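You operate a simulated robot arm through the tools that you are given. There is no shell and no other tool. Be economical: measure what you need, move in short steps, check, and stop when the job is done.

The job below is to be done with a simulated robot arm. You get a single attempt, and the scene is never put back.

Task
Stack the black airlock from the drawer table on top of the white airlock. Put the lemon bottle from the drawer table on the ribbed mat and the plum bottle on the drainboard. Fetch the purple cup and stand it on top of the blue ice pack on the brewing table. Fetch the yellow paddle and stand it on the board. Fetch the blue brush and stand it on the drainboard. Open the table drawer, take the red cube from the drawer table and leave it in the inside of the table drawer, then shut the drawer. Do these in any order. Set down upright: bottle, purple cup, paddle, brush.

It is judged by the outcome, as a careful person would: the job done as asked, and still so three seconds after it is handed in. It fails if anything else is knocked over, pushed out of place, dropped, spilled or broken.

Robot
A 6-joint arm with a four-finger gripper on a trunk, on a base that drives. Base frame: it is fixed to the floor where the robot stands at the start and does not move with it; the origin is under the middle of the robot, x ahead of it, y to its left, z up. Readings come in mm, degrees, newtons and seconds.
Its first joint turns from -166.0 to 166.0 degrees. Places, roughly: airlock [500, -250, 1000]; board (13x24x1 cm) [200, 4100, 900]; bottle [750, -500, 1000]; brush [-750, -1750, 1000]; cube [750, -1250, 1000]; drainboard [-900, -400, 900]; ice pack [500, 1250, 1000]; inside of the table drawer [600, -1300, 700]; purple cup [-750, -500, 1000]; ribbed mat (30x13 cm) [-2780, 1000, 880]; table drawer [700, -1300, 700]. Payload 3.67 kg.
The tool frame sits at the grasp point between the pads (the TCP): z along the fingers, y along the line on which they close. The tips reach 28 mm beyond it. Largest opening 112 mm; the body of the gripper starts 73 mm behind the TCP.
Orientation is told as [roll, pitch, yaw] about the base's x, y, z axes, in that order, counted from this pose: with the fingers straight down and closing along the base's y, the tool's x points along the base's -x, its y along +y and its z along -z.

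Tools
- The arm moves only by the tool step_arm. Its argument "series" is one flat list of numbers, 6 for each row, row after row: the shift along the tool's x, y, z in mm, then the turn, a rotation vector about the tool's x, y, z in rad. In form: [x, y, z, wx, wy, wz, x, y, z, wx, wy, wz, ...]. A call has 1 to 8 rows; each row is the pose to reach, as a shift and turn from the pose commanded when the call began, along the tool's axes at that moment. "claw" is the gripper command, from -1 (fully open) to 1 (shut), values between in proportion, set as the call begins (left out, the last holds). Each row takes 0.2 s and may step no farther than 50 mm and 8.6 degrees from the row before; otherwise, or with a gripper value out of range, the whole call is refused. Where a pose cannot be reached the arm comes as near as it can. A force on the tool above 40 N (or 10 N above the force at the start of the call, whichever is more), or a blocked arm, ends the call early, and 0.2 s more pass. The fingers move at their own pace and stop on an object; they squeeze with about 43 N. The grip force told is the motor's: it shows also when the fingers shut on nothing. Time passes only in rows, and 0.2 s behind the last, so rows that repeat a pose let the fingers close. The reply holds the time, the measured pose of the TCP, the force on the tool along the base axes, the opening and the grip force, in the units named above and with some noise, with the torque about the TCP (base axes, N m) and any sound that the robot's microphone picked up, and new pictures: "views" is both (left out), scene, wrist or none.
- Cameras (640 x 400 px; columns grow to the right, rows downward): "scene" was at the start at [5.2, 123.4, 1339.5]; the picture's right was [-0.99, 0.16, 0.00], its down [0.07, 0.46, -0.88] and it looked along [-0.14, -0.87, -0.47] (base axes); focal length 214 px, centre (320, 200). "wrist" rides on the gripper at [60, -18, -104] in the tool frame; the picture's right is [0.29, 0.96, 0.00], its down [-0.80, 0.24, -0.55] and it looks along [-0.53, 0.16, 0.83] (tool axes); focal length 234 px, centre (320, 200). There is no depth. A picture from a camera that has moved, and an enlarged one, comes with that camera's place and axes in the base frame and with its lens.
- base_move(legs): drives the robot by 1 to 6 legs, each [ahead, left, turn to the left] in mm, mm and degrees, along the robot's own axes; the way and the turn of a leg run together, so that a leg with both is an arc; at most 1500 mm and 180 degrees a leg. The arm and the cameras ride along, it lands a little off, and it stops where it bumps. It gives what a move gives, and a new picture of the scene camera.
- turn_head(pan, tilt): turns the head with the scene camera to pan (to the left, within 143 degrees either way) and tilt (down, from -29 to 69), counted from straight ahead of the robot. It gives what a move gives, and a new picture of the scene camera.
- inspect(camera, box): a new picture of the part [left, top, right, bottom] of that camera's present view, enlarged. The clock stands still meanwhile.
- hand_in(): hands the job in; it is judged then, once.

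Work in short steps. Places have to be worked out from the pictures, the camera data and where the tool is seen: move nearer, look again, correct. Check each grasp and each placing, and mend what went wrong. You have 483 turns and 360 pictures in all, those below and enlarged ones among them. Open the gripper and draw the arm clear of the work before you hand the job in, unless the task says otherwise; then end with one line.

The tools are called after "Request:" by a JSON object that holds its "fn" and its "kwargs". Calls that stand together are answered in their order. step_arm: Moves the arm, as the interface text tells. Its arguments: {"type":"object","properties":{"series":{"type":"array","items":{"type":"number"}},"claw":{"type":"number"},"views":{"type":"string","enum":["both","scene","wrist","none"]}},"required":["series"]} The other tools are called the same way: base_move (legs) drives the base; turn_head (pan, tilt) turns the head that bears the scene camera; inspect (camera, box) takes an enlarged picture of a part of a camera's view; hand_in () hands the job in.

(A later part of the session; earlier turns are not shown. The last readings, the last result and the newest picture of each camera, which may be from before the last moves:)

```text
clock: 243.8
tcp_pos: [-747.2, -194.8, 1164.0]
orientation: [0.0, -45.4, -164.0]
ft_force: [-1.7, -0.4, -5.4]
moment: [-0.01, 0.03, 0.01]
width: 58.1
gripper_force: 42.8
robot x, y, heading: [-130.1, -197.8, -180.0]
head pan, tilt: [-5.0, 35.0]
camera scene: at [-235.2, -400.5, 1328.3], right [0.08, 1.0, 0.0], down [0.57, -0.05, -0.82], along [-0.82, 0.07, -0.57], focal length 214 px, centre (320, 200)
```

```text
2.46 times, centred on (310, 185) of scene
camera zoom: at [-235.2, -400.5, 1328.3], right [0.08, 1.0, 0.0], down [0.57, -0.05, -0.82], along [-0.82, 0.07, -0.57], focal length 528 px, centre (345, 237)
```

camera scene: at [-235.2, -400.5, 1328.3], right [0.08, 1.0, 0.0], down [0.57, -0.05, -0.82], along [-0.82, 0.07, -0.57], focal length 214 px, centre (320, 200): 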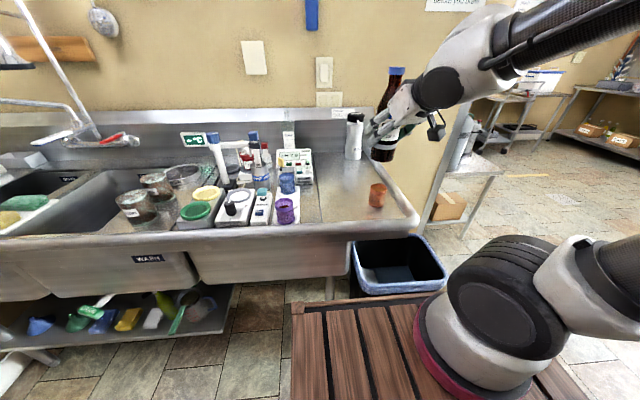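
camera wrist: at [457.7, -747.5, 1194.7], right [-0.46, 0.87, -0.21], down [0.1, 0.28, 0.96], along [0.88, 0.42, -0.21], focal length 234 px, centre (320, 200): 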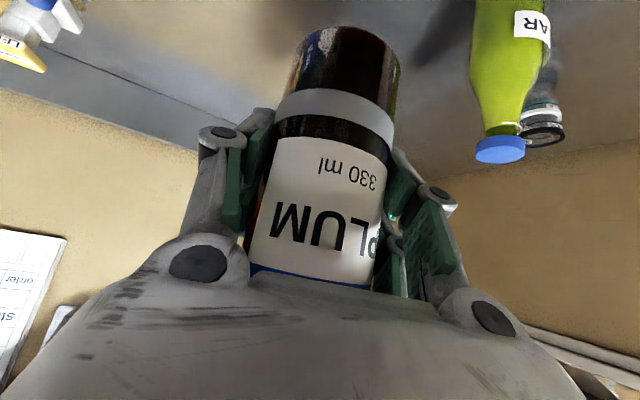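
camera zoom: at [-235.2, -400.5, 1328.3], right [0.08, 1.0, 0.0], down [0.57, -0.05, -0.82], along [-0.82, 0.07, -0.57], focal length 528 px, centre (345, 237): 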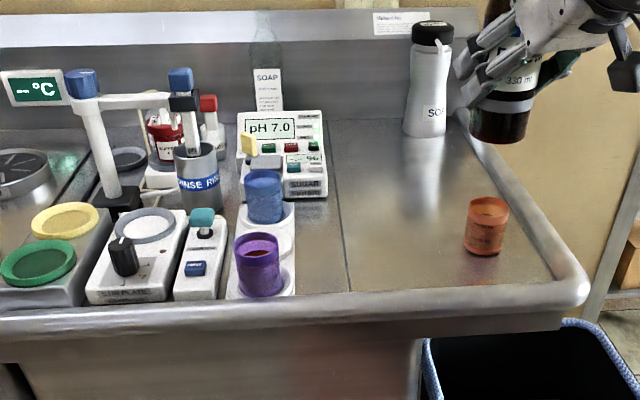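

Extend toward (-1000,-270), staying clear above everything.

Request:
{"fn": "step_arm", "kwargs": {"series": [-22, 0, 30, 0, 0, 0, -48, 1, 66, 0, 0, 0, -75, 1, 102, 0, 0, 0, -102, 2, 140, 0, 0, 0, -130, 3, 178, 0, 0, 0, -157, 3, 215, 0, 0, 0], "views": "scene"}}

Request:
{"fn": "inspect", "kwargs": {"camera": "scene", "box": [240, 80, 440, 250]}}

```text
clock: 245.2
tcp_pos: [-1000.3, -269.0, 1123.5]
orientation: [0.0, -45.3, -164.1]
ft_force: [1.1, -0.6, -3.9]
moment: [0.0, -0.01, -0.02]
width: 58.2
gripper_force: 43.2
robot x, y, heading: [-127.2, -193.6, -180.0]
head pan, tilt: [-5.0, 35.0]
camera scene: at [-234.8, -400.3, 1328.3], right [0.08, 1.0, 0.0], down [0.57, -0.05, -0.82], along [-0.82, 0.07, -0.57], focal length 214 px, centre (320, 200)
```

scene: 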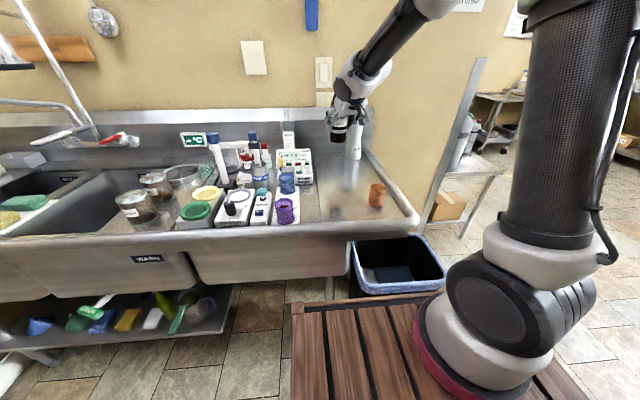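

```text
2.35 times, centred on (340, 165) of scene
camera zoom: at [-234.8, -400.3, 1328.3], right [0.08, 1.0, 0.0], down [0.57, -0.05, -0.82], along [-0.82, 0.07, -0.57], focal length 505 px, centre (273, 282)
```

zoom: 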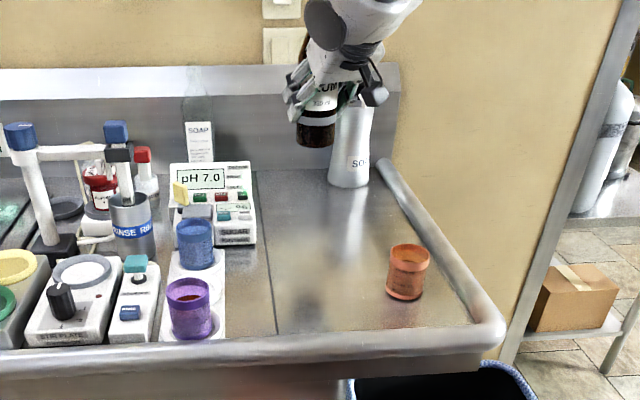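

Landing spot clear. Descend vertically.

Request:
{"fn": "step_arm", "kwargs": {"series": [28, 0, 28, 0, 0, 0, 56, 0, 56, 0, 0, 0, 84, 0, 83, 0, 0, 0, 100, 0, 99, 0, 0, 0], "views": "scene"}}

Request:
{"fn": "inspect", "kwargs": {"camera": "scene", "box": [240, 110, 420, 240]}}

```text
clock: 246.2
tcp_pos: [-994.9, -242.7, 1077.5]
orientation: [0.1, -44.2, -163.4]
ft_force: [1.7, -0.6, -5.2]
moment: [0.03, 0.05, -0.1]
width: 58.3
gripper_force: 43.0
out of reach, approached as far as the arm can: row 1, 2, 3, 4
robot x, y, heading: [-128.4, -193.1, -179.9]
head pan, tilt: [-5.0, 35.0]
camera scene: at [-235.0, -400.8, 1328.2], right [0.08, 1.0, 0.0], down [0.57, -0.05, -0.82], along [-0.82, 0.07, -0.57], focal length 214 px, centre (320, 200)
```

scene: 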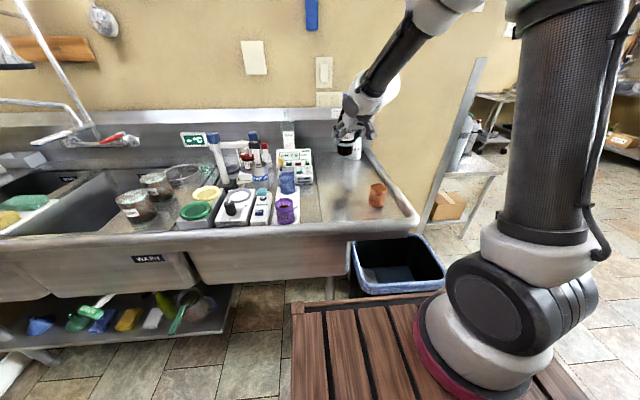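

```text
3.08 times, centred on (330, 175) of scene
camera zoom: at [-235.0, -400.8, 1328.2], right [0.08, 1.0, 0.0], down [0.57, -0.05, -0.82], along [-0.82, 0.07, -0.57], focal length 660 px, centre (289, 277)
```

zoom: 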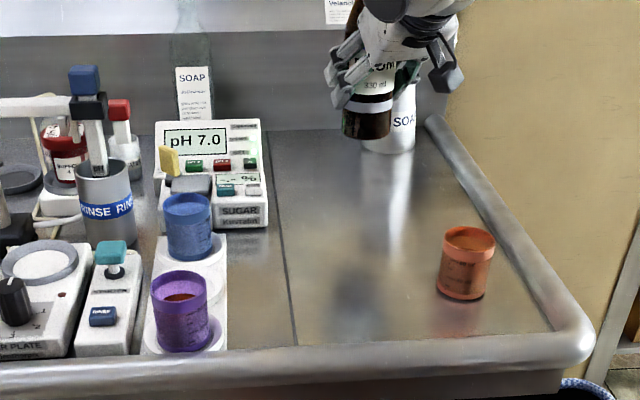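

A joint limit is hit this close in. I back the robot ~150 mm, so the arm works at a longer reach, as it did for the pick.

Request:
{"fn": "base_move", "kwargs": {"legs": [[-150, 0, 0]]}}

```text
clock: 247.6
tcp_pos: [-844.3, -242.2, 1076.3]
orientation: [0.1, -44.2, -163.4]
ft_force: [-0.1, -0.4, -5.5]
moment: [0.0, 0.05, 0.0]
width: 58.2
gripper_force: 43.1
robot x, y, heading: [20.5, -188.7, -179.9]
head pan, tilt: [-5.0, 35.0]
camera scene: at [-84.1, -400.1, 1328.2], right [0.08, 1.0, 0.0], down [0.57, -0.05, -0.82], along [-0.82, 0.07, -0.57], focal length 214 px, centre (320, 200)
```

scene: 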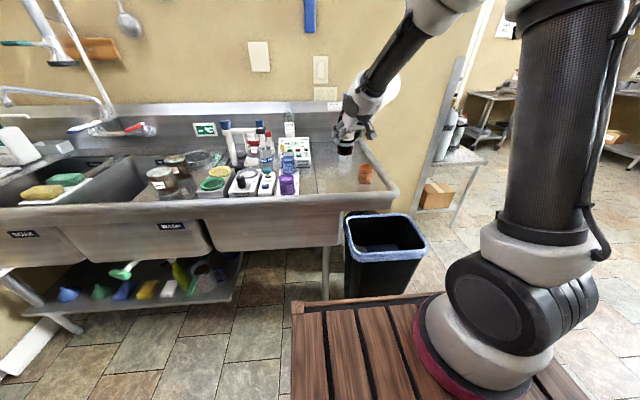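

Request:
{"fn": "step_arm", "kwargs": {"series": [-25, -3, 25, 0, -0.005, 0, -55, -6, 53, 0, -0.01, 0, -85, -10, 82, 0, -0.015, 0, -114, -13, 111, 0, -0.019, 0], "views": "none"}}

Request:
{"fn": "step_arm", "kwargs": {"series": [20, 0, 20, 0, 0, 0, 42, 0, 42, 0, 0, 0, 62, 0, 61, 0, 0, 0], "views": "scene"}}

Request:
{"fn": "inspect", "kwargs": {"camera": "scene", "box": [240, 100, 420, 230]}}

```text
clock: 248.6
tcp_pos: [-1001.7, -275.5, 1077.1]
orientation: [0.0, -45.3, -163.3]
ft_force: [-0.5, 0.1, -3.7]
moment: [0.0, -0.05, 0.03]
width: 58.1
gripper_force: 43.0
robot x, y, heading: [25.7, -191.9, -179.7]
head pan, tilt: [-5.0, 35.0]
```

```text
clock: 249.4
tcp_pos: [-999.0, -274.6, 990.5]
orientation: [0.1, -45.3, -163.4]
ft_force: [-0.3, -0.1, -4.9]
moment: [0.03, 0.0, -0.01]
width: 58.0
gripper_force: 43.5
robot x, y, heading: [26.4, -194.1, -179.7]
head pan, tilt: [-5.0, 35.0]
camera scene: at [-84.0, -400.1, 1328.3], right [0.08, 1.0, 0.0], down [0.57, -0.05, -0.82], along [-0.82, 0.07, -0.57], focal length 214 px, centre (320, 200)
```

scene: 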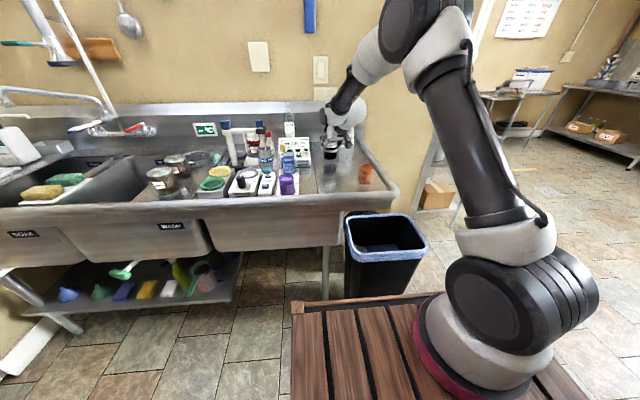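

```text
3.08 times, centred on (330, 165) of scene
camera zoom: at [-84.0, -400.1, 1328.3], right [0.08, 1.0, 0.0], down [0.57, -0.05, -0.82], along [-0.82, 0.07, -0.57], focal length 660 px, centre (289, 308)
```

zoom: 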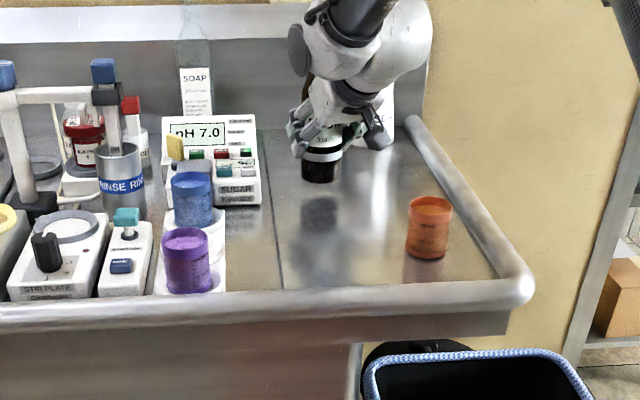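

Request:
{"fn": "step_arm", "kwargs": {"series": [7, 0, 7, 0, 0, 0, 14, 0, 14, 0, 0, 0, 18, 0, 18, 0, 0, 0], "views": "none"}}

Request:
{"fn": "step_arm", "kwargs": {"series": [2, 0, 2, 0, 0, 0, 4, 0, 4, 0, 0, 0], "views": "none"}}

Request:
{"fn": "step_arm", "kwargs": {"series": [2, 0, 2, 0, 0, 0, 3, 0, 3, 0, 0, 0], "views": "none"}}

```text
clock: 250.2
tcp_pos: [-999.5, -274.7, 968.9]
orientation: [0.0, -45.7, -163.4]
ft_force: [4.3, 2.4, 18.0]
moment: [0.16, -1.02, 0.09]
width: 58.1
gripper_force: 42.9
robot x, y, heading: [23.7, -191.6, -179.8]
head pan, tilt: [-5.0, 35.0]
```

```text
clock: 250.8
tcp_pos: [-1000.4, -275.8, 961.9]
orientation: [0.2, -45.6, -163.3]
ft_force: [-6.0, 0.7, 29.2]
moment: [0.14, 0.39, 0.19]
width: 58.5
gripper_force: 43.1
robot x, y, heading: [23.8, -193.0, -180.0]
head pan, tilt: [-5.0, 35.0]
```

```text
clock: 251.4
tcp_pos: [-1000.1, -275.1, 956.7]
orientation: [0.4, -45.4, -163.4]
ft_force: [-2.4, 3.3, 29.6]
moment: [0.18, 0.16, -0.03]
width: 58.5
gripper_force: 42.5
robot x, y, heading: [21.1, -188.6, -179.7]
head pan, tilt: [-5.0, 35.0]
```

On the drainboard (contact at ~970). Relieve slightly and release.

Request:
{"fn": "step_arm", "kwargs": {"series": [-2, 0, -2, 0, 0, 0, -2, 0, -2, 0, 0, 0], "views": "none"}}

Request:
{"fn": "step_arm", "kwargs": {"series": [0, 0, 0, 0, 0, 0, 0, 0, 0, 0, 0, 0, 0, 0, 0, 0, 0, 0], "claw": -0.6, "views": "both"}}

```text
clock: 252.0
tcp_pos: [-999.3, -274.9, 956.0]
orientation: [0.3, -45.2, -163.4]
ft_force: [-6.5, -1.2, 10.4]
moment: [-0.31, 0.72, 0.0]
width: 58.2
gripper_force: 42.9
robot x, y, heading: [25.2, -192.0, -180.2]
head pan, tilt: [-5.0, 35.0]
```

```text
clock: 252.8
tcp_pos: [-998.9, -274.0, 956.0]
orientation: [0.2, -45.2, -163.4]
ft_force: [0.4, 0.4, -0.5]
moment: [0.03, 0.0, 0.02]
width: 89.5
gripper_force: 0.0
robot x, y, heading: [24.4, -188.9, -179.6]
head pan, tilt: [-5.0, 35.0]
camera scene: at [-84.0, -400.1, 1328.2], right [0.08, 1.0, 0.0], down [0.57, -0.05, -0.82], along [-0.82, 0.07, -0.57], focal length 214 px, centre (320, 200)
camera wrist: at [-893.3, -223.4, 988.4], right [0.47, -0.86, -0.2], down [-0.09, -0.28, 0.96], along [-0.88, -0.43, -0.21], focal length 234 px, centre (320, 200)
```

scene: 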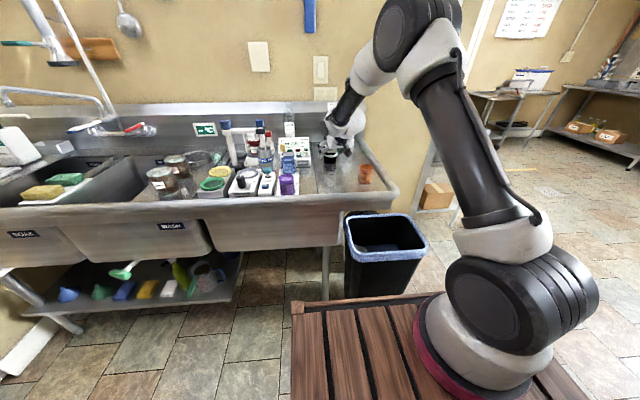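
wrist: 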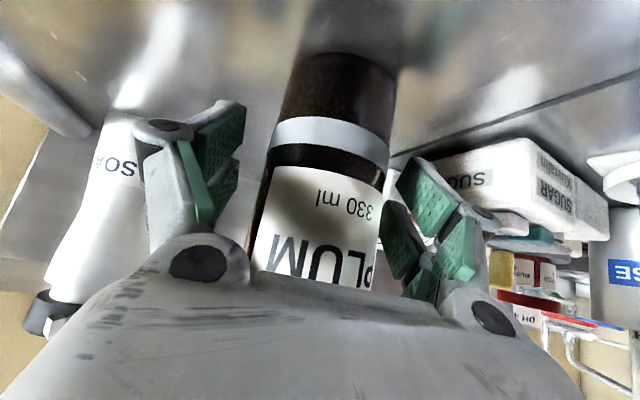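

Released; back out along the tool axis.

Request:
{"fn": "step_arm", "kwargs": {"series": [0, 0, -30, 0, 0, 0, 0, 0, -70, 0, 0, 0, 0, 0, -115, 0, 0, 0, 0, 0, -160, 0, 0, 0, 0, 0, -200, 0, 0, 0], "views": "both"}}

Request:
{"fn": "inspect", "kwargs": {"camera": "scene", "box": [200, 90, 420, 230]}}

```text
clock: 254.0
tcp_pos: [-864.6, -234.4, 1097.3]
orientation: [0.1, -45.1, -163.5]
ft_force: [-0.5, 0.4, -0.3]
moment: [0.04, 0.02, 0.0]
width: 89.5
gripper_force: 0.0
robot x, y, heading: [25.6, -190.6, -180.0]
head pan, tilt: [-5.0, 35.0]
camera scene: at [-84.5, -400.2, 1328.2], right [0.08, 1.0, 0.0], down [0.57, -0.05, -0.82], along [-0.82, 0.07, -0.57], focal length 214 px, centre (320, 200)
camera wrist: at [-758.9, -183.7, 1128.8], right [0.47, -0.86, -0.2], down [-0.09, -0.28, 0.96], along [-0.88, -0.43, -0.21], focal length 234 px, centre (320, 200)
```

scene: 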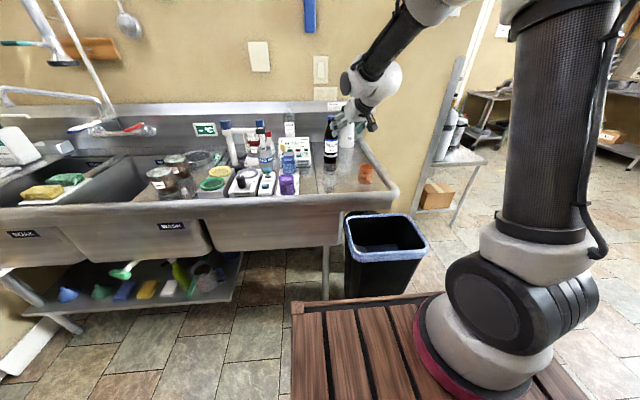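
wrist: 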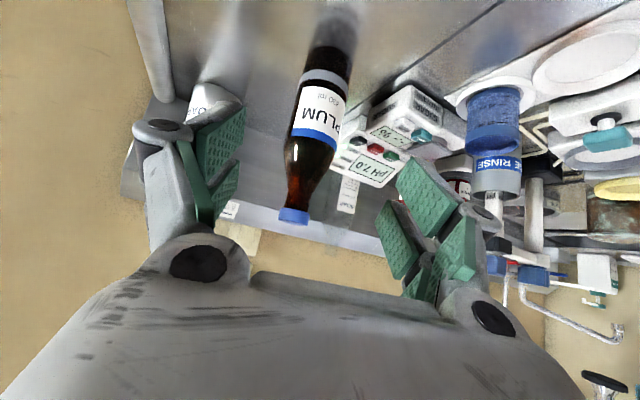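

```text
2.86 times, centred on (310, 160) of scene
camera zoom: at [-84.5, -400.2, 1328.2], right [0.08, 1.0, 0.0], down [0.57, -0.05, -0.82], along [-0.82, 0.07, -0.57], focal length 613 px, centre (349, 314)
```

zoom: 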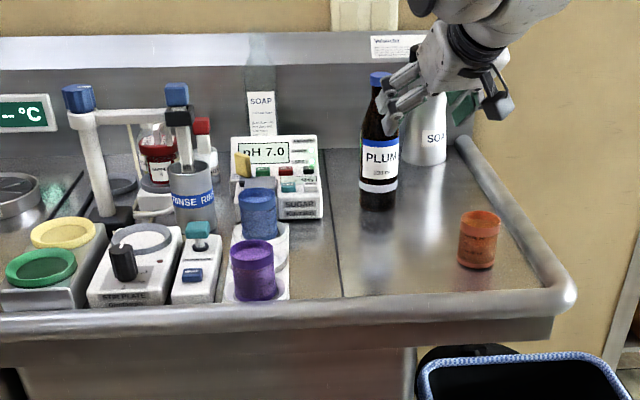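

Plum stands upright on the drainboard. Retract the arm, then drive along the aisle toward the brush.

Request:
{"fn": "step_arm", "kwargs": {"series": [25, 0, -41, 0, 0, 0, 50, 0, -81, 0, 0, 0, 75, 0, -121, 0, 0, 0, 100, 0, -162, 0, 0, 0, 125, 0, -202, 0, 0, 0, 150, 0, -240, 0, 0, 0], "views": "none"}}

Request:
{"fn": "base_move", "kwargs": {"legs": [[100, 0, 0], [0, 1100, 0]]}}

Request:
{"fn": "turn_head", "kwargs": {"pan": 10, "tilt": 28}}

```text
clock: 255.4
tcp_pos: [-601.1, -154.6, 1160.0]
orientation: [0.1, -45.2, -163.3]
ft_force: [-1.1, -0.3, -0.9]
moment: [0.01, -0.02, 0.0]
width: 89.3
gripper_force: 0.2
robot x, y, heading: [21.6, -190.1, -179.9]
head pan, tilt: [-5.0, 35.0]
```

```text
clock: 261.7
tcp_pos: [-686.9, -1261.4, 1161.1]
orientation: [0.1, -45.3, -162.3]
ft_force: [0.7, 0.3, -0.5]
moment: [0.0, 0.0, -0.04]
width: 89.7
gripper_force: 0.0
robot x, y, heading: [-58.5, -1285.1, -178.7]
head pan, tilt: [-5.0, 35.0]
camera scene: at [-165.2, -1496.1, 1328.3], right [0.07, 1.0, 0.0], down [0.57, -0.04, -0.82], along [-0.82, 0.05, -0.57], focal length 214 px, centre (320, 200)
```

scene: 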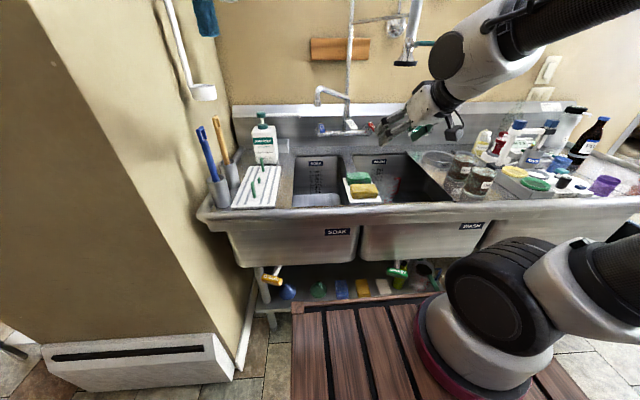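

```text
clock: 262.5
tcp_pos: [-686.7, -1261.8, 1159.9]
orientation: [0.1, -45.3, -162.4]
ft_force: [-0.6, 0.7, 0.1]
moment: [0.01, 0.02, 0.0]
width: 89.6
gripper_force: 0.0
robot x, y, heading: [-59.2, -1283.3, -178.8]
head pan, tilt: [10.0, 28.0]
camera scene: at [-166.8, -1519.6, 1339.2], right [-0.19, 0.98, 0.0], down [0.46, 0.09, -0.88], along [-0.87, -0.17, -0.47], focal length 214 px, centre (320, 200)
```

scene: 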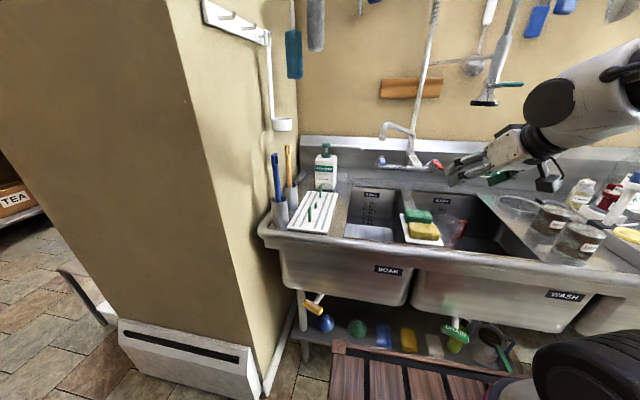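

Request:
{"fn": "inspect", "kwargs": {"camera": "scene", "box": [240, 120, 360, 250]}}

```text
3.08 times, centred on (300, 185) of scene
camera zoom: at [-166.8, -1519.6, 1339.2], right [-0.19, 0.98, 0.0], down [0.46, 0.09, -0.88], along [-0.87, -0.17, -0.47], focal length 660 px, centre (382, 246)
```

zoom: 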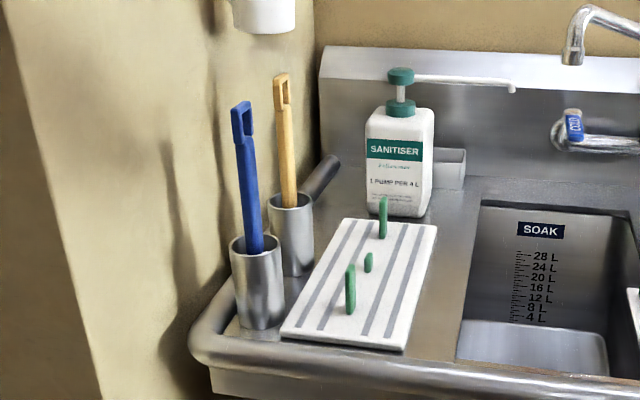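

The blue brush stands in a steel cup near (-797,-1794), close to a side wall. First I bring the tool back to vertical with yaw -90 so the camera stays away from the wall.

Request:
{"fn": "step_arm", "kwargs": {"series": [1, 3, -14, -0.05, 0.068, -0.119, 2, 7, -27, -0.1, 0.136, -0.239, 3, 10, -40, -0.149, 0.204, -0.358, 4, 13, -54, -0.199, 0.272, -0.477, 5, 16, -67, -0.249, 0.34, -0.597, 6, 20, -81, -0.299, 0.408, -0.716, 7, 23, -95, -0.349, 0.476, -0.836, 8, 26, -108, -0.398, 0.544, -0.955], "views": "none"}}

Request:
{"fn": "step_arm", "kwargs": {"series": [0, 0, 0, -0.05, 0.068, -0.119, 0, 0, 0, -0.1, 0.137, -0.239], "claw": -0.1, "views": "scene"}}

```text
clock: 264.3
tcp_pos: [-598.9, -1260.3, 1230.6]
orientation: [-4.7, -8.5, -103.1]
ft_force: [0.0, 0.7, 1.0]
moment: [0.01, 0.0, -0.02]
width: 89.4
gripper_force: 0.1
robot x, y, heading: [-61.0, -1282.0, -178.7]
head pan, tilt: [10.0, 28.0]
```

```text
clock: 264.9
tcp_pos: [-600.1, -1260.5, 1230.8]
orientation: [0.1, 0.1, -89.7]
ft_force: [-0.5, 0.3, 1.4]
moment: [-0.01, 0.03, 0.01]
width: 61.6
gripper_force: 0.1
robot x, y, heading: [-58.8, -1283.4, -178.8]
head pan, tilt: [10.0, 28.0]
camera scene: at [-166.6, -1519.5, 1339.3], right [-0.19, 0.98, 0.0], down [0.46, 0.09, -0.88], along [-0.87, -0.17, -0.47], focal length 214 px, centre (320, 200)
```

scene: 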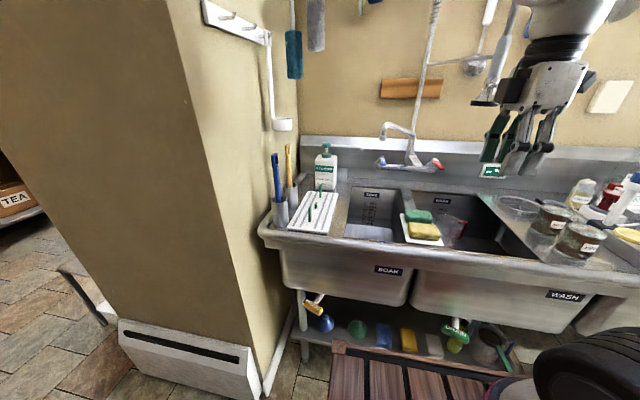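

Request:
{"fn": "base_move", "kwargs": {"legs": [[0, 170, -1.2]]}}

Request:
{"fn": "step_arm", "kwargs": {"series": [-40, -25, 0, 0, 0, 0, -80, -50, 0, 0, 0, 0, -120, -75, 0, 0, 0, 0, -160, -100, 0, 0, 0, 0], "views": "both"}}

```text
clock: 266.4
tcp_pos: [-596.2, -1425.3, 1231.5]
orientation: [0.0, 0.0, -90.9]
ft_force: [-0.8, 0.6, -0.6]
moment: [0.03, -0.04, -0.01]
width: 61.5
gripper_force: 0.0
robot x, y, heading: [-62.3, -1456.3, -180.1]
head pan, tilt: [10.0, 28.0]
camera scene: at [-169.8, -1692.0, 1339.2], right [-0.17, 0.98, 0.0], down [0.46, 0.08, -0.88], along [-0.87, -0.15, -0.47], focal length 214 px, centre (320, 200)
```

scene: 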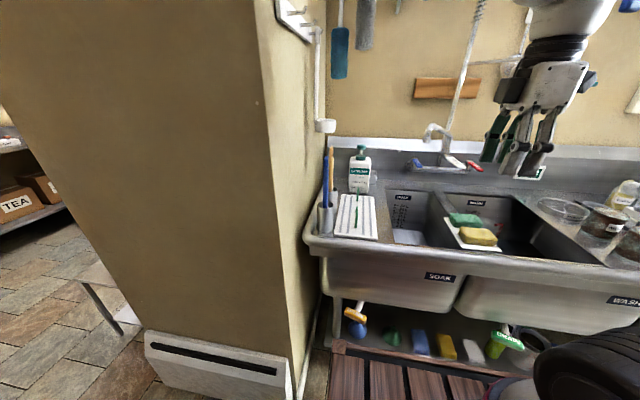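

```text
clock: 267.4
tcp_pos: [-699.5, -1583.3, 1232.1]
orientation: [0.0, -0.1, -91.2]
ft_force: [0.6, 0.3, 0.4]
moment: [-0.06, 0.05, 0.03]
width: 61.8
gripper_force: 0.0
robot x, y, heading: [-60.7, -1458.7, 179.9]
head pan, tilt: [10.0, 28.0]
camera scene: at [-169.4, -1691.4, 1339.3], right [-0.17, 0.98, 0.0], down [0.46, 0.08, -0.88], along [-0.87, -0.15, -0.47], focal length 214 px, centre (320, 200)
camera wrist: at [-715.8, -1521.9, 1335.2], right [0.96, 0.27, 0.0], down [0.23, -0.8, 0.55], along [0.15, -0.53, -0.83], focal length 234 px, centre (320, 200)
```

scene: 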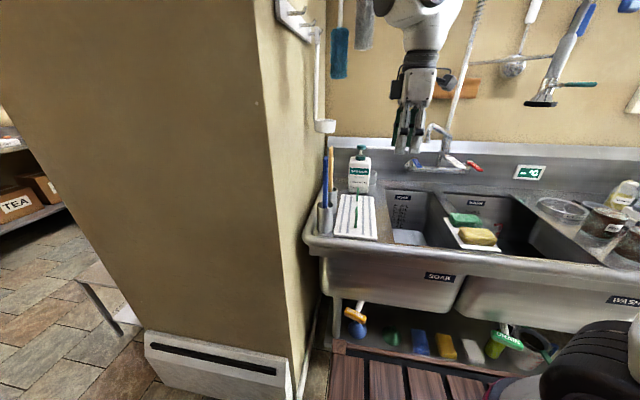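
wrist: 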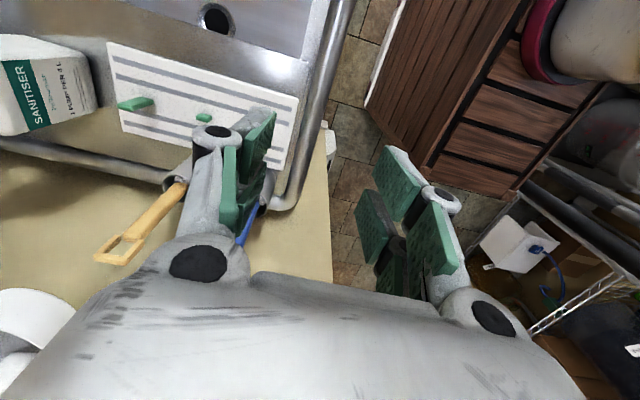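

Request:
{"fn": "step_arm", "kwargs": {"series": [-35, -33, 0, 0, 0, 0, -70, -66, 0, 0, 0, 0, -110, -98, 0, 0, 0, 0], "views": "both"}}

Request:
{"fn": "inspect", "kwargs": {"camera": "wrist", "box": [200, 60, 400, 220]}}

```text
refused: row 3 steps farther than a row can; nothing moved
```

```text
2.50 times, centred on (300, 140) of wrist
camera zoom: at [-715.8, -1521.9, 1335.2], right [0.96, 0.27, 0.0], down [0.23, -0.8, 0.55], along [0.15, -0.53, -0.83], focal length 585 px, centre (370, 350)
```

zoom: 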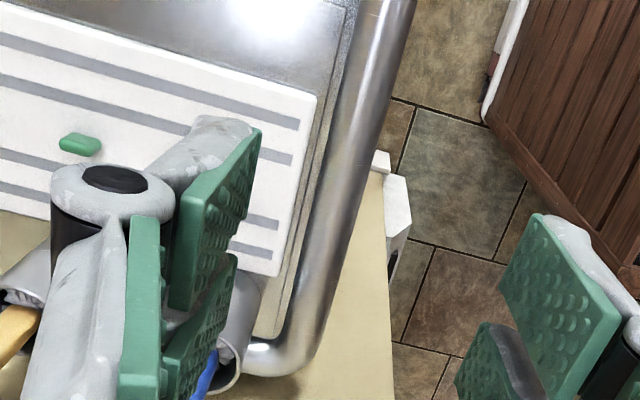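

Request:
{"fn": "step_arm", "kwargs": {"series": [-30, -25, 0, 0, 0, 0, -60, -50, 0, 0, 0, 0, -90, -75, 0, 0, 0, 0, -115, -100, 0, 0, 0, 0], "views": "both"}}

Request:
{"fn": "inspect", "kwargs": {"camera": "wrist", "box": [200, 60, 400, 220]}}

```text
clock: 268.4
tcp_pos: [-802.4, -1696.0, 1230.9]
orientation: [0.0, -0.1, -91.0]
ft_force: [0.6, 1.5, 0.7]
moment: [-0.05, 0.08, -0.03]
width: 61.5
gripper_force: 0.1
robot x, y, heading: [-59.8, -1463.0, -180.0]
head pan, tilt: [10.0, 28.0]
camera scene: at [-169.4, -1691.6, 1339.3], right [-0.17, 0.98, 0.0], down [0.46, 0.08, -0.88], along [-0.87, -0.15, -0.47], focal length 214 px, centre (320, 200)
camera wrist: at [-819.0, -1634.8, 1336.5], right [0.96, 0.27, 0.0], down [0.23, -0.8, 0.55], along [0.15, -0.53, -0.83], focal length 234 px, centre (320, 200)
```

scene: 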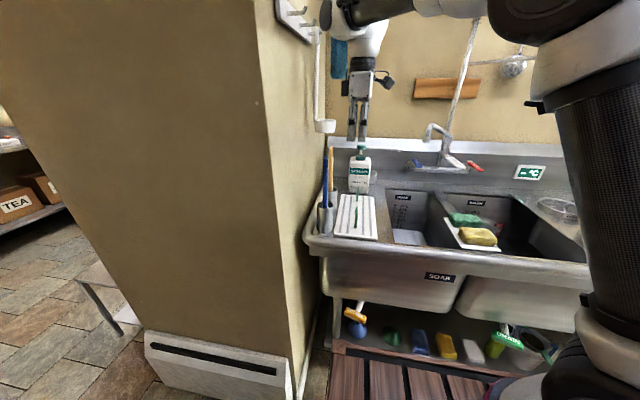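
wrist: 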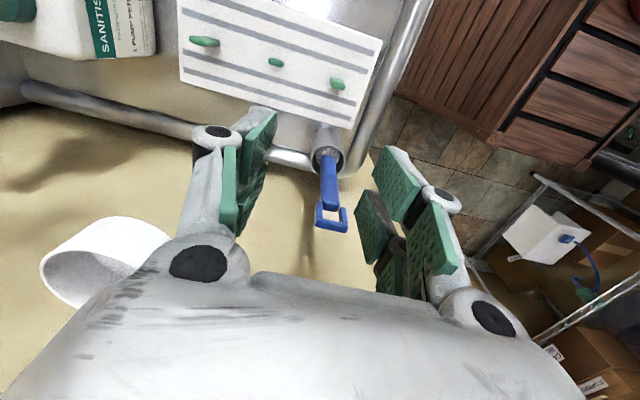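

```text
2.50 times, centred on (300, 140) of wrist
camera zoom: at [-819.0, -1634.8, 1336.5], right [0.96, 0.27, 0.0], down [0.23, -0.8, 0.55], along [0.15, -0.53, -0.83], focal length 585 px, centre (370, 350)
```

zoom: 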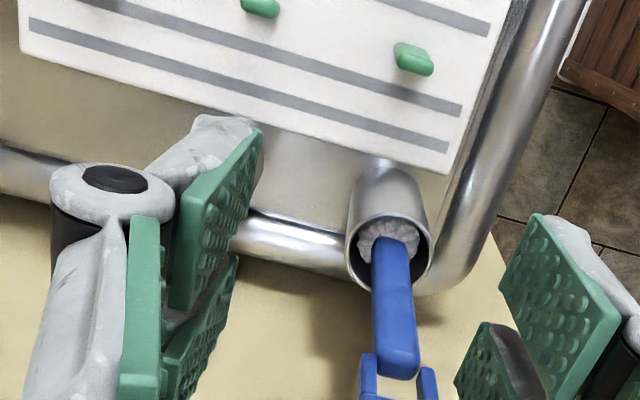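

Brush handle is vertical at about (-767,-1776), top z≈1155. Move above it.

Request:
{"fn": "step_arm", "kwargs": {"series": [-27, 12, 0, 0, 0, 0, -54, 24, 0, 0, 0, 0, -80, 36, 0, 0, 0, 0, -80, 36, 0, 0, 0, 0], "views": "wrist"}}

Request:
{"fn": "inspect", "kwargs": {"camera": "wrist", "box": [220, 40, 420, 200]}}

```text
clock: 269.6
tcp_pos: [-804.9, -1744.2, 1232.2]
orientation: [0.0, -0.5, -93.8]
ft_force: [0.3, 0.1, 0.0]
moment: [0.0, -0.01, 0.03]
width: 61.6
gripper_force: 0.1
robot x, y, heading: [-83.6, -1460.8, 178.5]
head pan, tilt: [10.0, 28.0]
stopped in row 4: the arm was blocked; the commanded pose is now the measured one
camera wrist: at [-818.3, -1682.5, 1336.9], right [0.97, 0.22, 0.0], down [0.19, -0.81, 0.56], along [0.12, -0.55, -0.83], focal length 234 px, centre (320, 200)
```

wrist: 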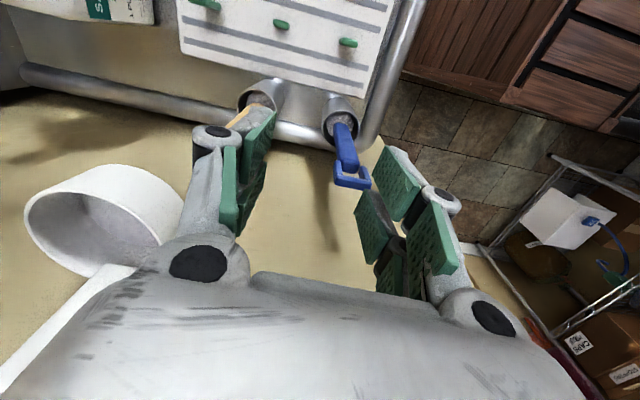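

```text
2.50 times, centred on (320, 120) of wrist
camera zoom: at [-818.3, -1682.5, 1336.9], right [0.97, 0.22, 0.0], down [0.19, -0.81, 0.56], along [0.12, -0.55, -0.83], focal length 585 px, centre (320, 400)
```

zoom: 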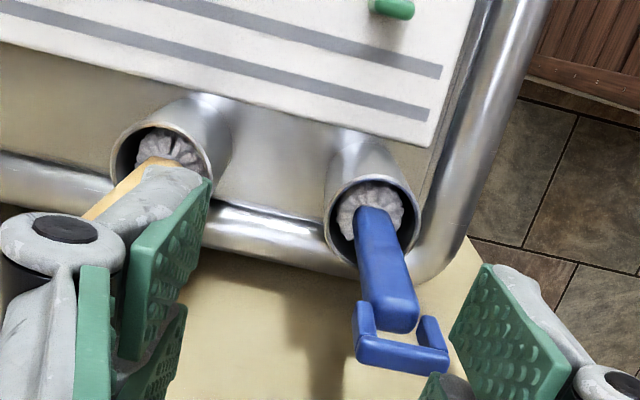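

The arm touched something (probably the wall rack). Look at the scene.

Request:
{"fn": "turn_head", "kwargs": {"pan": 10, "tilt": 8}}

```text
clock: 270.4
tcp_pos: [-804.4, -1745.5, 1231.8]
orientation: [0.0, -0.5, -93.8]
ft_force: [-0.3, 0.2, 0.2]
moment: [0.03, 0.0, -0.03]
width: 61.8
gripper_force: 0.1
robot x, y, heading: [-79.7, -1460.4, 178.3]
head pan, tilt: [10.0, 8.0]
camera scene: at [-199.0, -1685.9, 1372.1], right [-0.15, 0.99, 0.0], down [0.14, 0.02, -0.99], along [-0.98, -0.15, -0.14], focal length 214 px, centre (320, 200)
```

scene: 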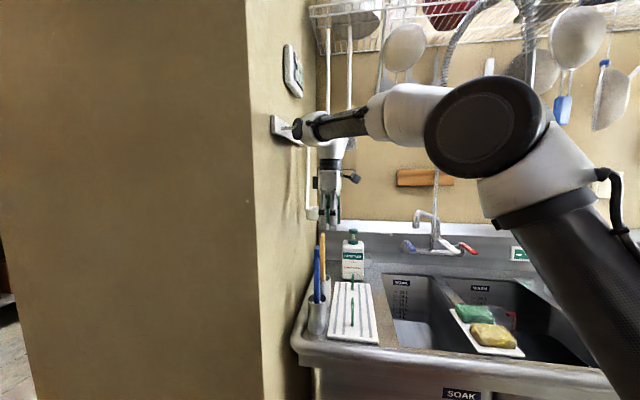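

The wrist tip touched the wall rack. Back off and tilt the tool so it approaches from the room side (fingers toward −y), yaw −80 to match the handle.

Request:
{"fn": "step_arm", "kwargs": {"series": [25, 0, 0, 0, 0, 0, 50, 0, 0, 0, 0, 0, 70, 0, 0, -0.0158, -0.1302, -0.038, 90, 0, 0, -0.0315, -0.2604, -0.0761, 105, 0, 0, -0.0473, -0.3907, -0.1142, 115, 0, 0, -0.0631, -0.5209, -0.1522, 120, 0, 0, -0.0788, -0.6511, -0.1903, 120, 0, 0, -0.0946, -0.7813, -0.2283], "views": "both"}}

```text
clock: 272.2
tcp_pos: [-793.0, -1633.2, 1233.4]
orientation: [-0.3, -45.4, -79.4]
ft_force: [0.7, 0.1, -0.2]
moment: [-0.01, 0.01, 0.03]
width: 61.6
gripper_force: 0.0
robot x, y, heading: [-78.9, -1459.2, 178.4]
head pan, tilt: [10.0, 8.0]
camera scene: at [-196.1, -1690.8, 1371.6], right [-0.15, 0.99, 0.0], down [0.14, 0.02, -0.99], along [-0.98, -0.15, -0.14], focal length 214 px, centre (320, 200)
camera wrist: at [-831.3, -1522.0, 1264.2], right [0.9, 0.37, -0.21], down [0.27, -0.12, 0.96], along [0.33, -0.92, -0.21], focal length 234 px, centre (320, 200)
```

scene: 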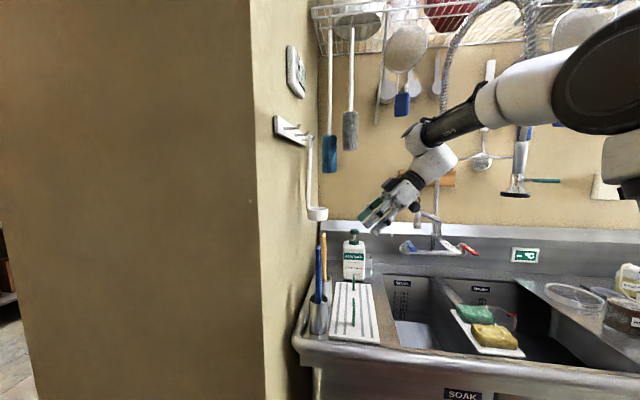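
wrist: 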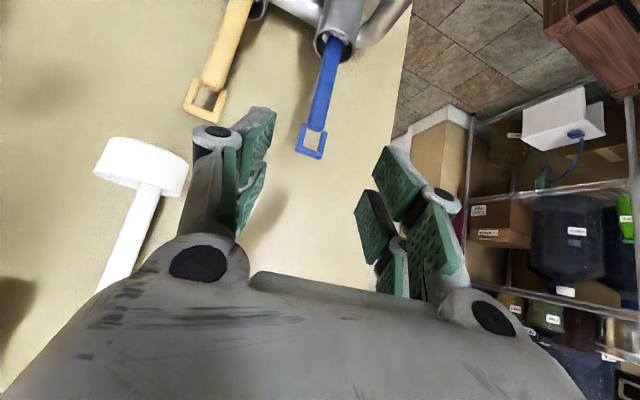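

The brush is straight along the tool axis. Advance 225 mm in steps.

Request:
{"fn": "step_arm", "kwargs": {"series": [5, 0, 45, 0, 0, 0, 10, 0, 90, 0, 0, 0, 14, 0, 135, 0, 0, 0, 14, 0, 165, 0, 0, 0], "views": "both"}}

```text
clock: 273.2
tcp_pos: [-773.9, -1737.5, 1105.8]
orientation: [-0.2, -45.3, -79.6]
ft_force: [0.1, 0.5, -0.1]
moment: [0.0, 0.02, -0.03]
width: 61.9
gripper_force: 0.0
robot x, y, heading: [-75.8, -1461.9, 178.3]
head pan, tilt: [10.0, 8.0]
camera scene: at [-196.1, -1690.4, 1371.7], right [-0.15, 0.99, 0.0], down [0.14, 0.02, -0.99], along [-0.98, -0.14, -0.14], focal length 214 px, centre (320, 200)
camera wrist: at [-812.2, -1626.2, 1137.3], right [0.91, 0.37, -0.21], down [0.27, -0.12, 0.96], along [0.33, -0.92, -0.21], focal length 234 px, centre (320, 200)
```

scene: 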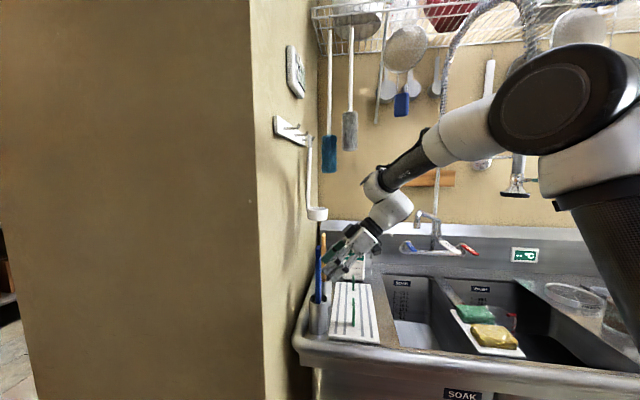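
wrist: 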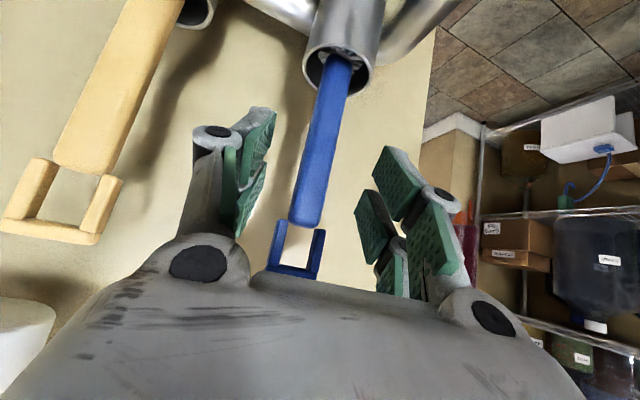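

Request:
{"fn": "step_arm", "kwargs": {"series": [0, 0, 25, 0, 0, 0, 0, 0, 45, 0, 0, 0, 0, 0, 57, 0, 0, 0], "views": "wrist"}}

```text
clock: 274.0
tcp_pos: [-768.1, -1778.7, 1066.8]
orientation: [-0.2, -45.2, -79.6]
ft_force: [0.6, 0.9, 0.8]
moment: [0.0, 0.0, 0.01]
width: 61.4
gripper_force: 0.3
robot x, y, heading: [-79.1, -1458.6, 178.2]
head pan, tilt: [10.0, 8.0]
camera wrist: at [-805.9, -1667.4, 1098.9], right [0.91, 0.37, -0.21], down [0.27, -0.12, 0.96], along [0.33, -0.92, -0.21], focal length 234 px, centre (320, 200)
```

wrist: 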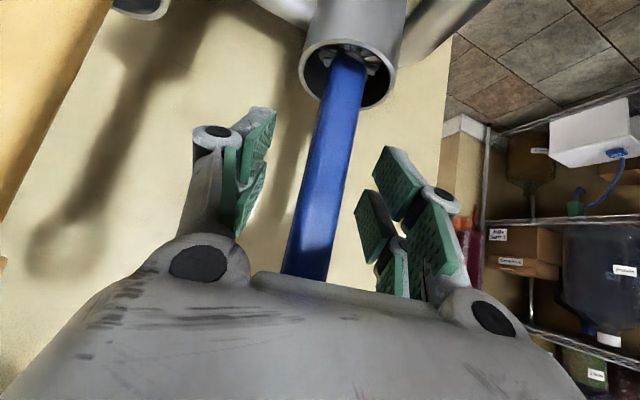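

Request:
{"fn": "step_arm", "kwargs": {"series": [0, 0, 0, 0, 0, 0, 0, 0, 0, 0, 0, 0, 0, 0, 0, 0, 0, 0], "claw": 1, "views": "wrist"}}

```text
clock: 274.8
tcp_pos: [-767.1, -1778.6, 1067.3]
orientation: [-0.1, -45.1, -79.5]
ft_force: [1.2, -1.2, -0.6]
moment: [-0.2, -0.15, 0.0]
width: 20.8
gripper_force: 43.0
robot x, y, heading: [-79.4, -1462.1, 178.4]
head pan, tilt: [10.0, 8.0]
camera wrist: at [-805.8, -1667.6, 1098.9], right [0.91, 0.37, -0.21], down [0.27, -0.12, 0.96], along [0.33, -0.92, -0.21], focal length 234 px, centre (320, 200)
```

wrist: 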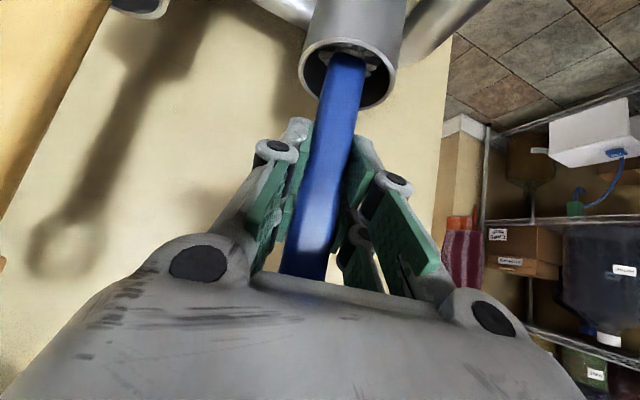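

Gripped. Lift vertically out of the cup.

Request:
{"fn": "step_arm", "kwargs": {"series": [-14, 0, -14, 0, 0, 0, -40, 0, -40, 0, 0, 0, -70, 0, -70, 0, 0, 0, -99, 0, -99, 0, 0, 0], "views": "both"}}

```text
clock: 275.8
tcp_pos: [-768.8, -1776.8, 1205.7]
orientation: [-0.2, -45.3, -79.5]
ft_force: [-0.2, 1.0, -0.8]
moment: [-0.03, -0.01, 0.01]
width: 21.4
gripper_force: 43.1
robot x, y, heading: [-80.3, -1460.8, 178.4]
head pan, tilt: [10.0, 8.0]
camera scene: at [-196.6, -1690.8, 1371.6], right [-0.15, 0.99, 0.0], down [0.14, 0.02, -0.99], along [-0.98, -0.14, -0.14], focal length 214 px, centre (320, 200)
camera wrist: at [-807.0, -1664.2, 1237.8], right [0.91, 0.37, -0.21], down [0.27, -0.12, 0.96], along [0.33, -0.92, -0.21], focal length 234 px, centre (320, 200)
```

scene: 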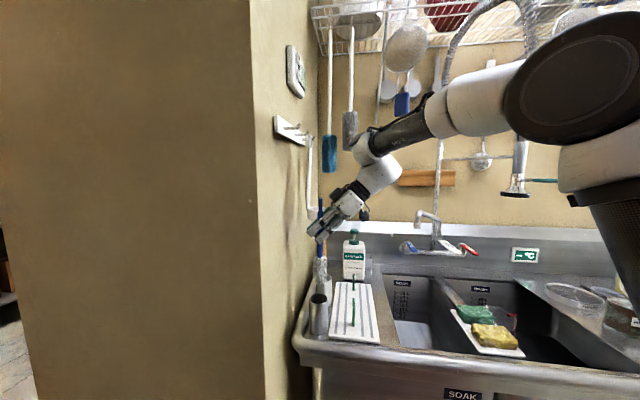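
wrist: 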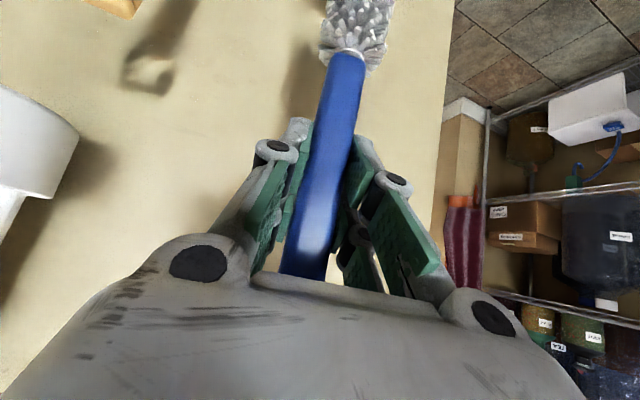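

Request:
{"fn": "inspect", "kwargs": {"camera": "scene", "box": [280, 190, 380, 350]}}

```text
2.50 times, centred on (330, 270) of scene
camera zoom: at [-196.6, -1690.8, 1371.6], right [-0.15, 0.99, 0.0], down [0.14, 0.02, -0.99], along [-0.98, -0.14, -0.14], focal length 536 px, centre (295, 25)
```

zoom: 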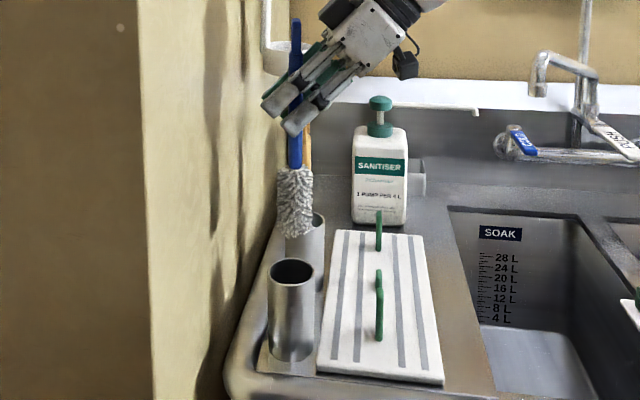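

The brush is clear of the cup (bottom ≈162 mm below TCP). Pull it away from the wall and sink items, then drive back to the drainboard.

Request:
{"fn": "step_arm", "kwargs": {"series": [6, 30, -6, 0, 0, 0, 13, 65, -13, 0, 0, 0, 20, 100, -20, 0, 0, 0, 26, 129, -26, 0, 0, 0], "views": "none"}}

Request:
{"fn": "base_move", "kwargs": {"legs": [[0, -800, 1.6], [0, -690, 0]]}}

Request:
{"fn": "turn_head", "kwargs": {"pan": 15, "tilt": 35}}

```text
clock: 276.8
tcp_pos: [-647.4, -1717.7, 1206.1]
orientation: [-0.3, -45.2, -79.5]
ft_force: [-0.3, -0.1, -1.3]
moment: [-0.02, -0.03, 0.01]
width: 20.8
gripper_force: 43.6
robot x, y, heading: [-78.2, -1463.7, 178.3]
head pan, tilt: [10.0, 8.0]
```

```text
clock: 284.4
tcp_pos: [-631.9, -267.6, 1206.5]
orientation: [-0.2, -45.3, -77.2]
ft_force: [-0.6, -0.5, -0.7]
moment: [0.0, 0.02, -0.02]
width: 21.1
gripper_force: 42.9
robot x, y, heading: [-72.3, 7.6, -179.2]
head pan, tilt: [10.0, 8.0]
camera scene: at [-183.0, -222.1, 1371.6], right [-0.19, 0.98, 0.0], down [0.14, 0.03, -0.99], along [-0.97, -0.18, -0.14], focal length 214 px, centre (320, 200)
```

scene: 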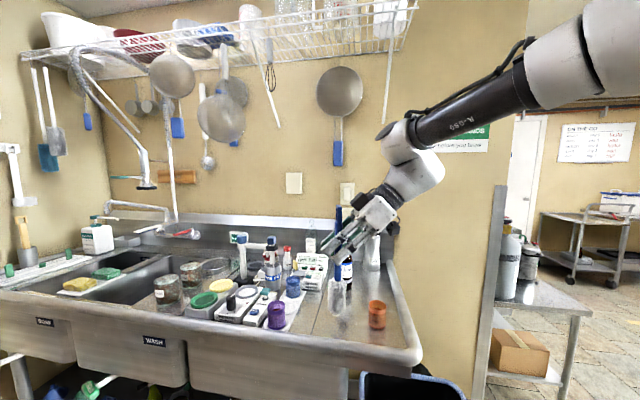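

```text
clock: 285.3
tcp_pos: [-633.2, -266.4, 1206.1]
orientation: [-0.2, -45.3, -77.2]
ft_force: [-0.4, -0.4, -1.0]
moment: [0.03, 0.01, 0.02]
width: 21.1
gripper_force: 42.8
robot x, y, heading: [-75.2, 12.1, -179.2]
head pan, tilt: [15.0, 35.0]
camera scene: at [-176.8, -228.8, 1328.3], right [-0.27, 0.96, 0.0], down [0.55, 0.16, -0.82], along [-0.79, -0.22, -0.57], focal length 214 px, centre (320, 200)
```

scene: 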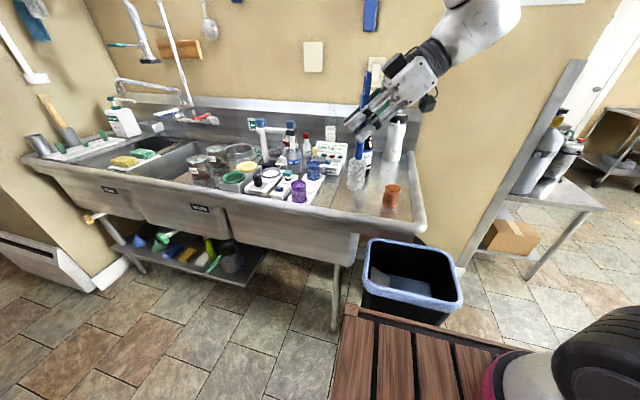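

Move the brush over the drainboard spot (-855,-283).

Request:
{"fn": "step_arm", "kwargs": {"series": [5, -44, -5, 0, 0, 0, 10, -88, -10, 0, 0, 0, 14, -132, -15, 0, 0, 0, 19, -176, -20, 0, 0, 0, 24, -220, -24, 0, 0, 0], "views": "both"}}

Request:
{"fn": "inspect", "kwargs": {"camera": "scene", "box": [260, 70, 440, 230]}}

```text
clock: 286.5
tcp_pos: [-855.5, -284.4, 1208.1]
orientation: [-0.3, -45.2, -77.0]
ft_force: [0.8, 0.9, -0.2]
moment: [0.07, 0.05, -0.03]
width: 20.9
gripper_force: 43.2
robot x, y, heading: [-75.5, 11.6, -179.3]
head pan, tilt: [15.0, 35.0]
camera scene: at [-176.2, -228.7, 1328.3], right [-0.27, 0.96, 0.0], down [0.55, 0.16, -0.82], along [-0.79, -0.22, -0.57], focal length 214 px, centre (320, 200)
camera wrist: at [-898.3, -174.2, 1239.5], right [0.89, 0.41, -0.21], down [0.27, -0.11, 0.96], along [0.37, -0.91, -0.21], focal length 234 px, centre (320, 200)
```

scene: 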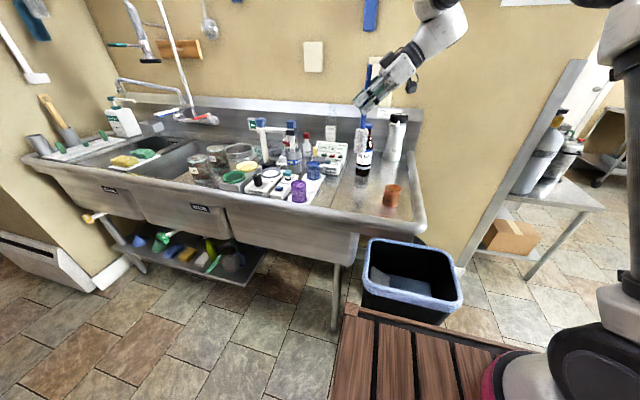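
wrist: 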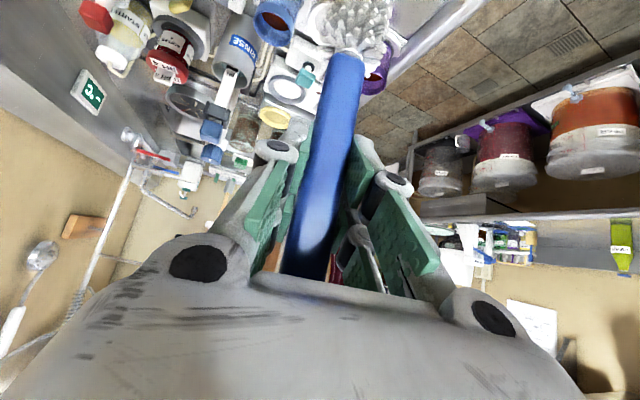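

```text
2.50 times, centred on (350, 150) of scene
camera zoom: at [-176.2, -228.7, 1328.3], right [-0.27, 0.96, 0.0], down [0.55, 0.16, -0.82], along [-0.79, -0.22, -0.57], focal length 536 px, centre (245, 325)
```

zoom: 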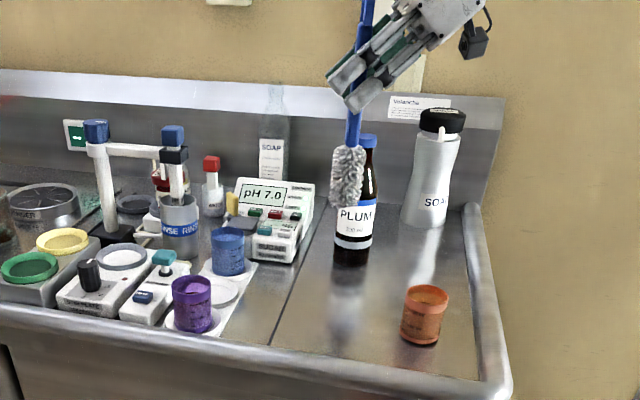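

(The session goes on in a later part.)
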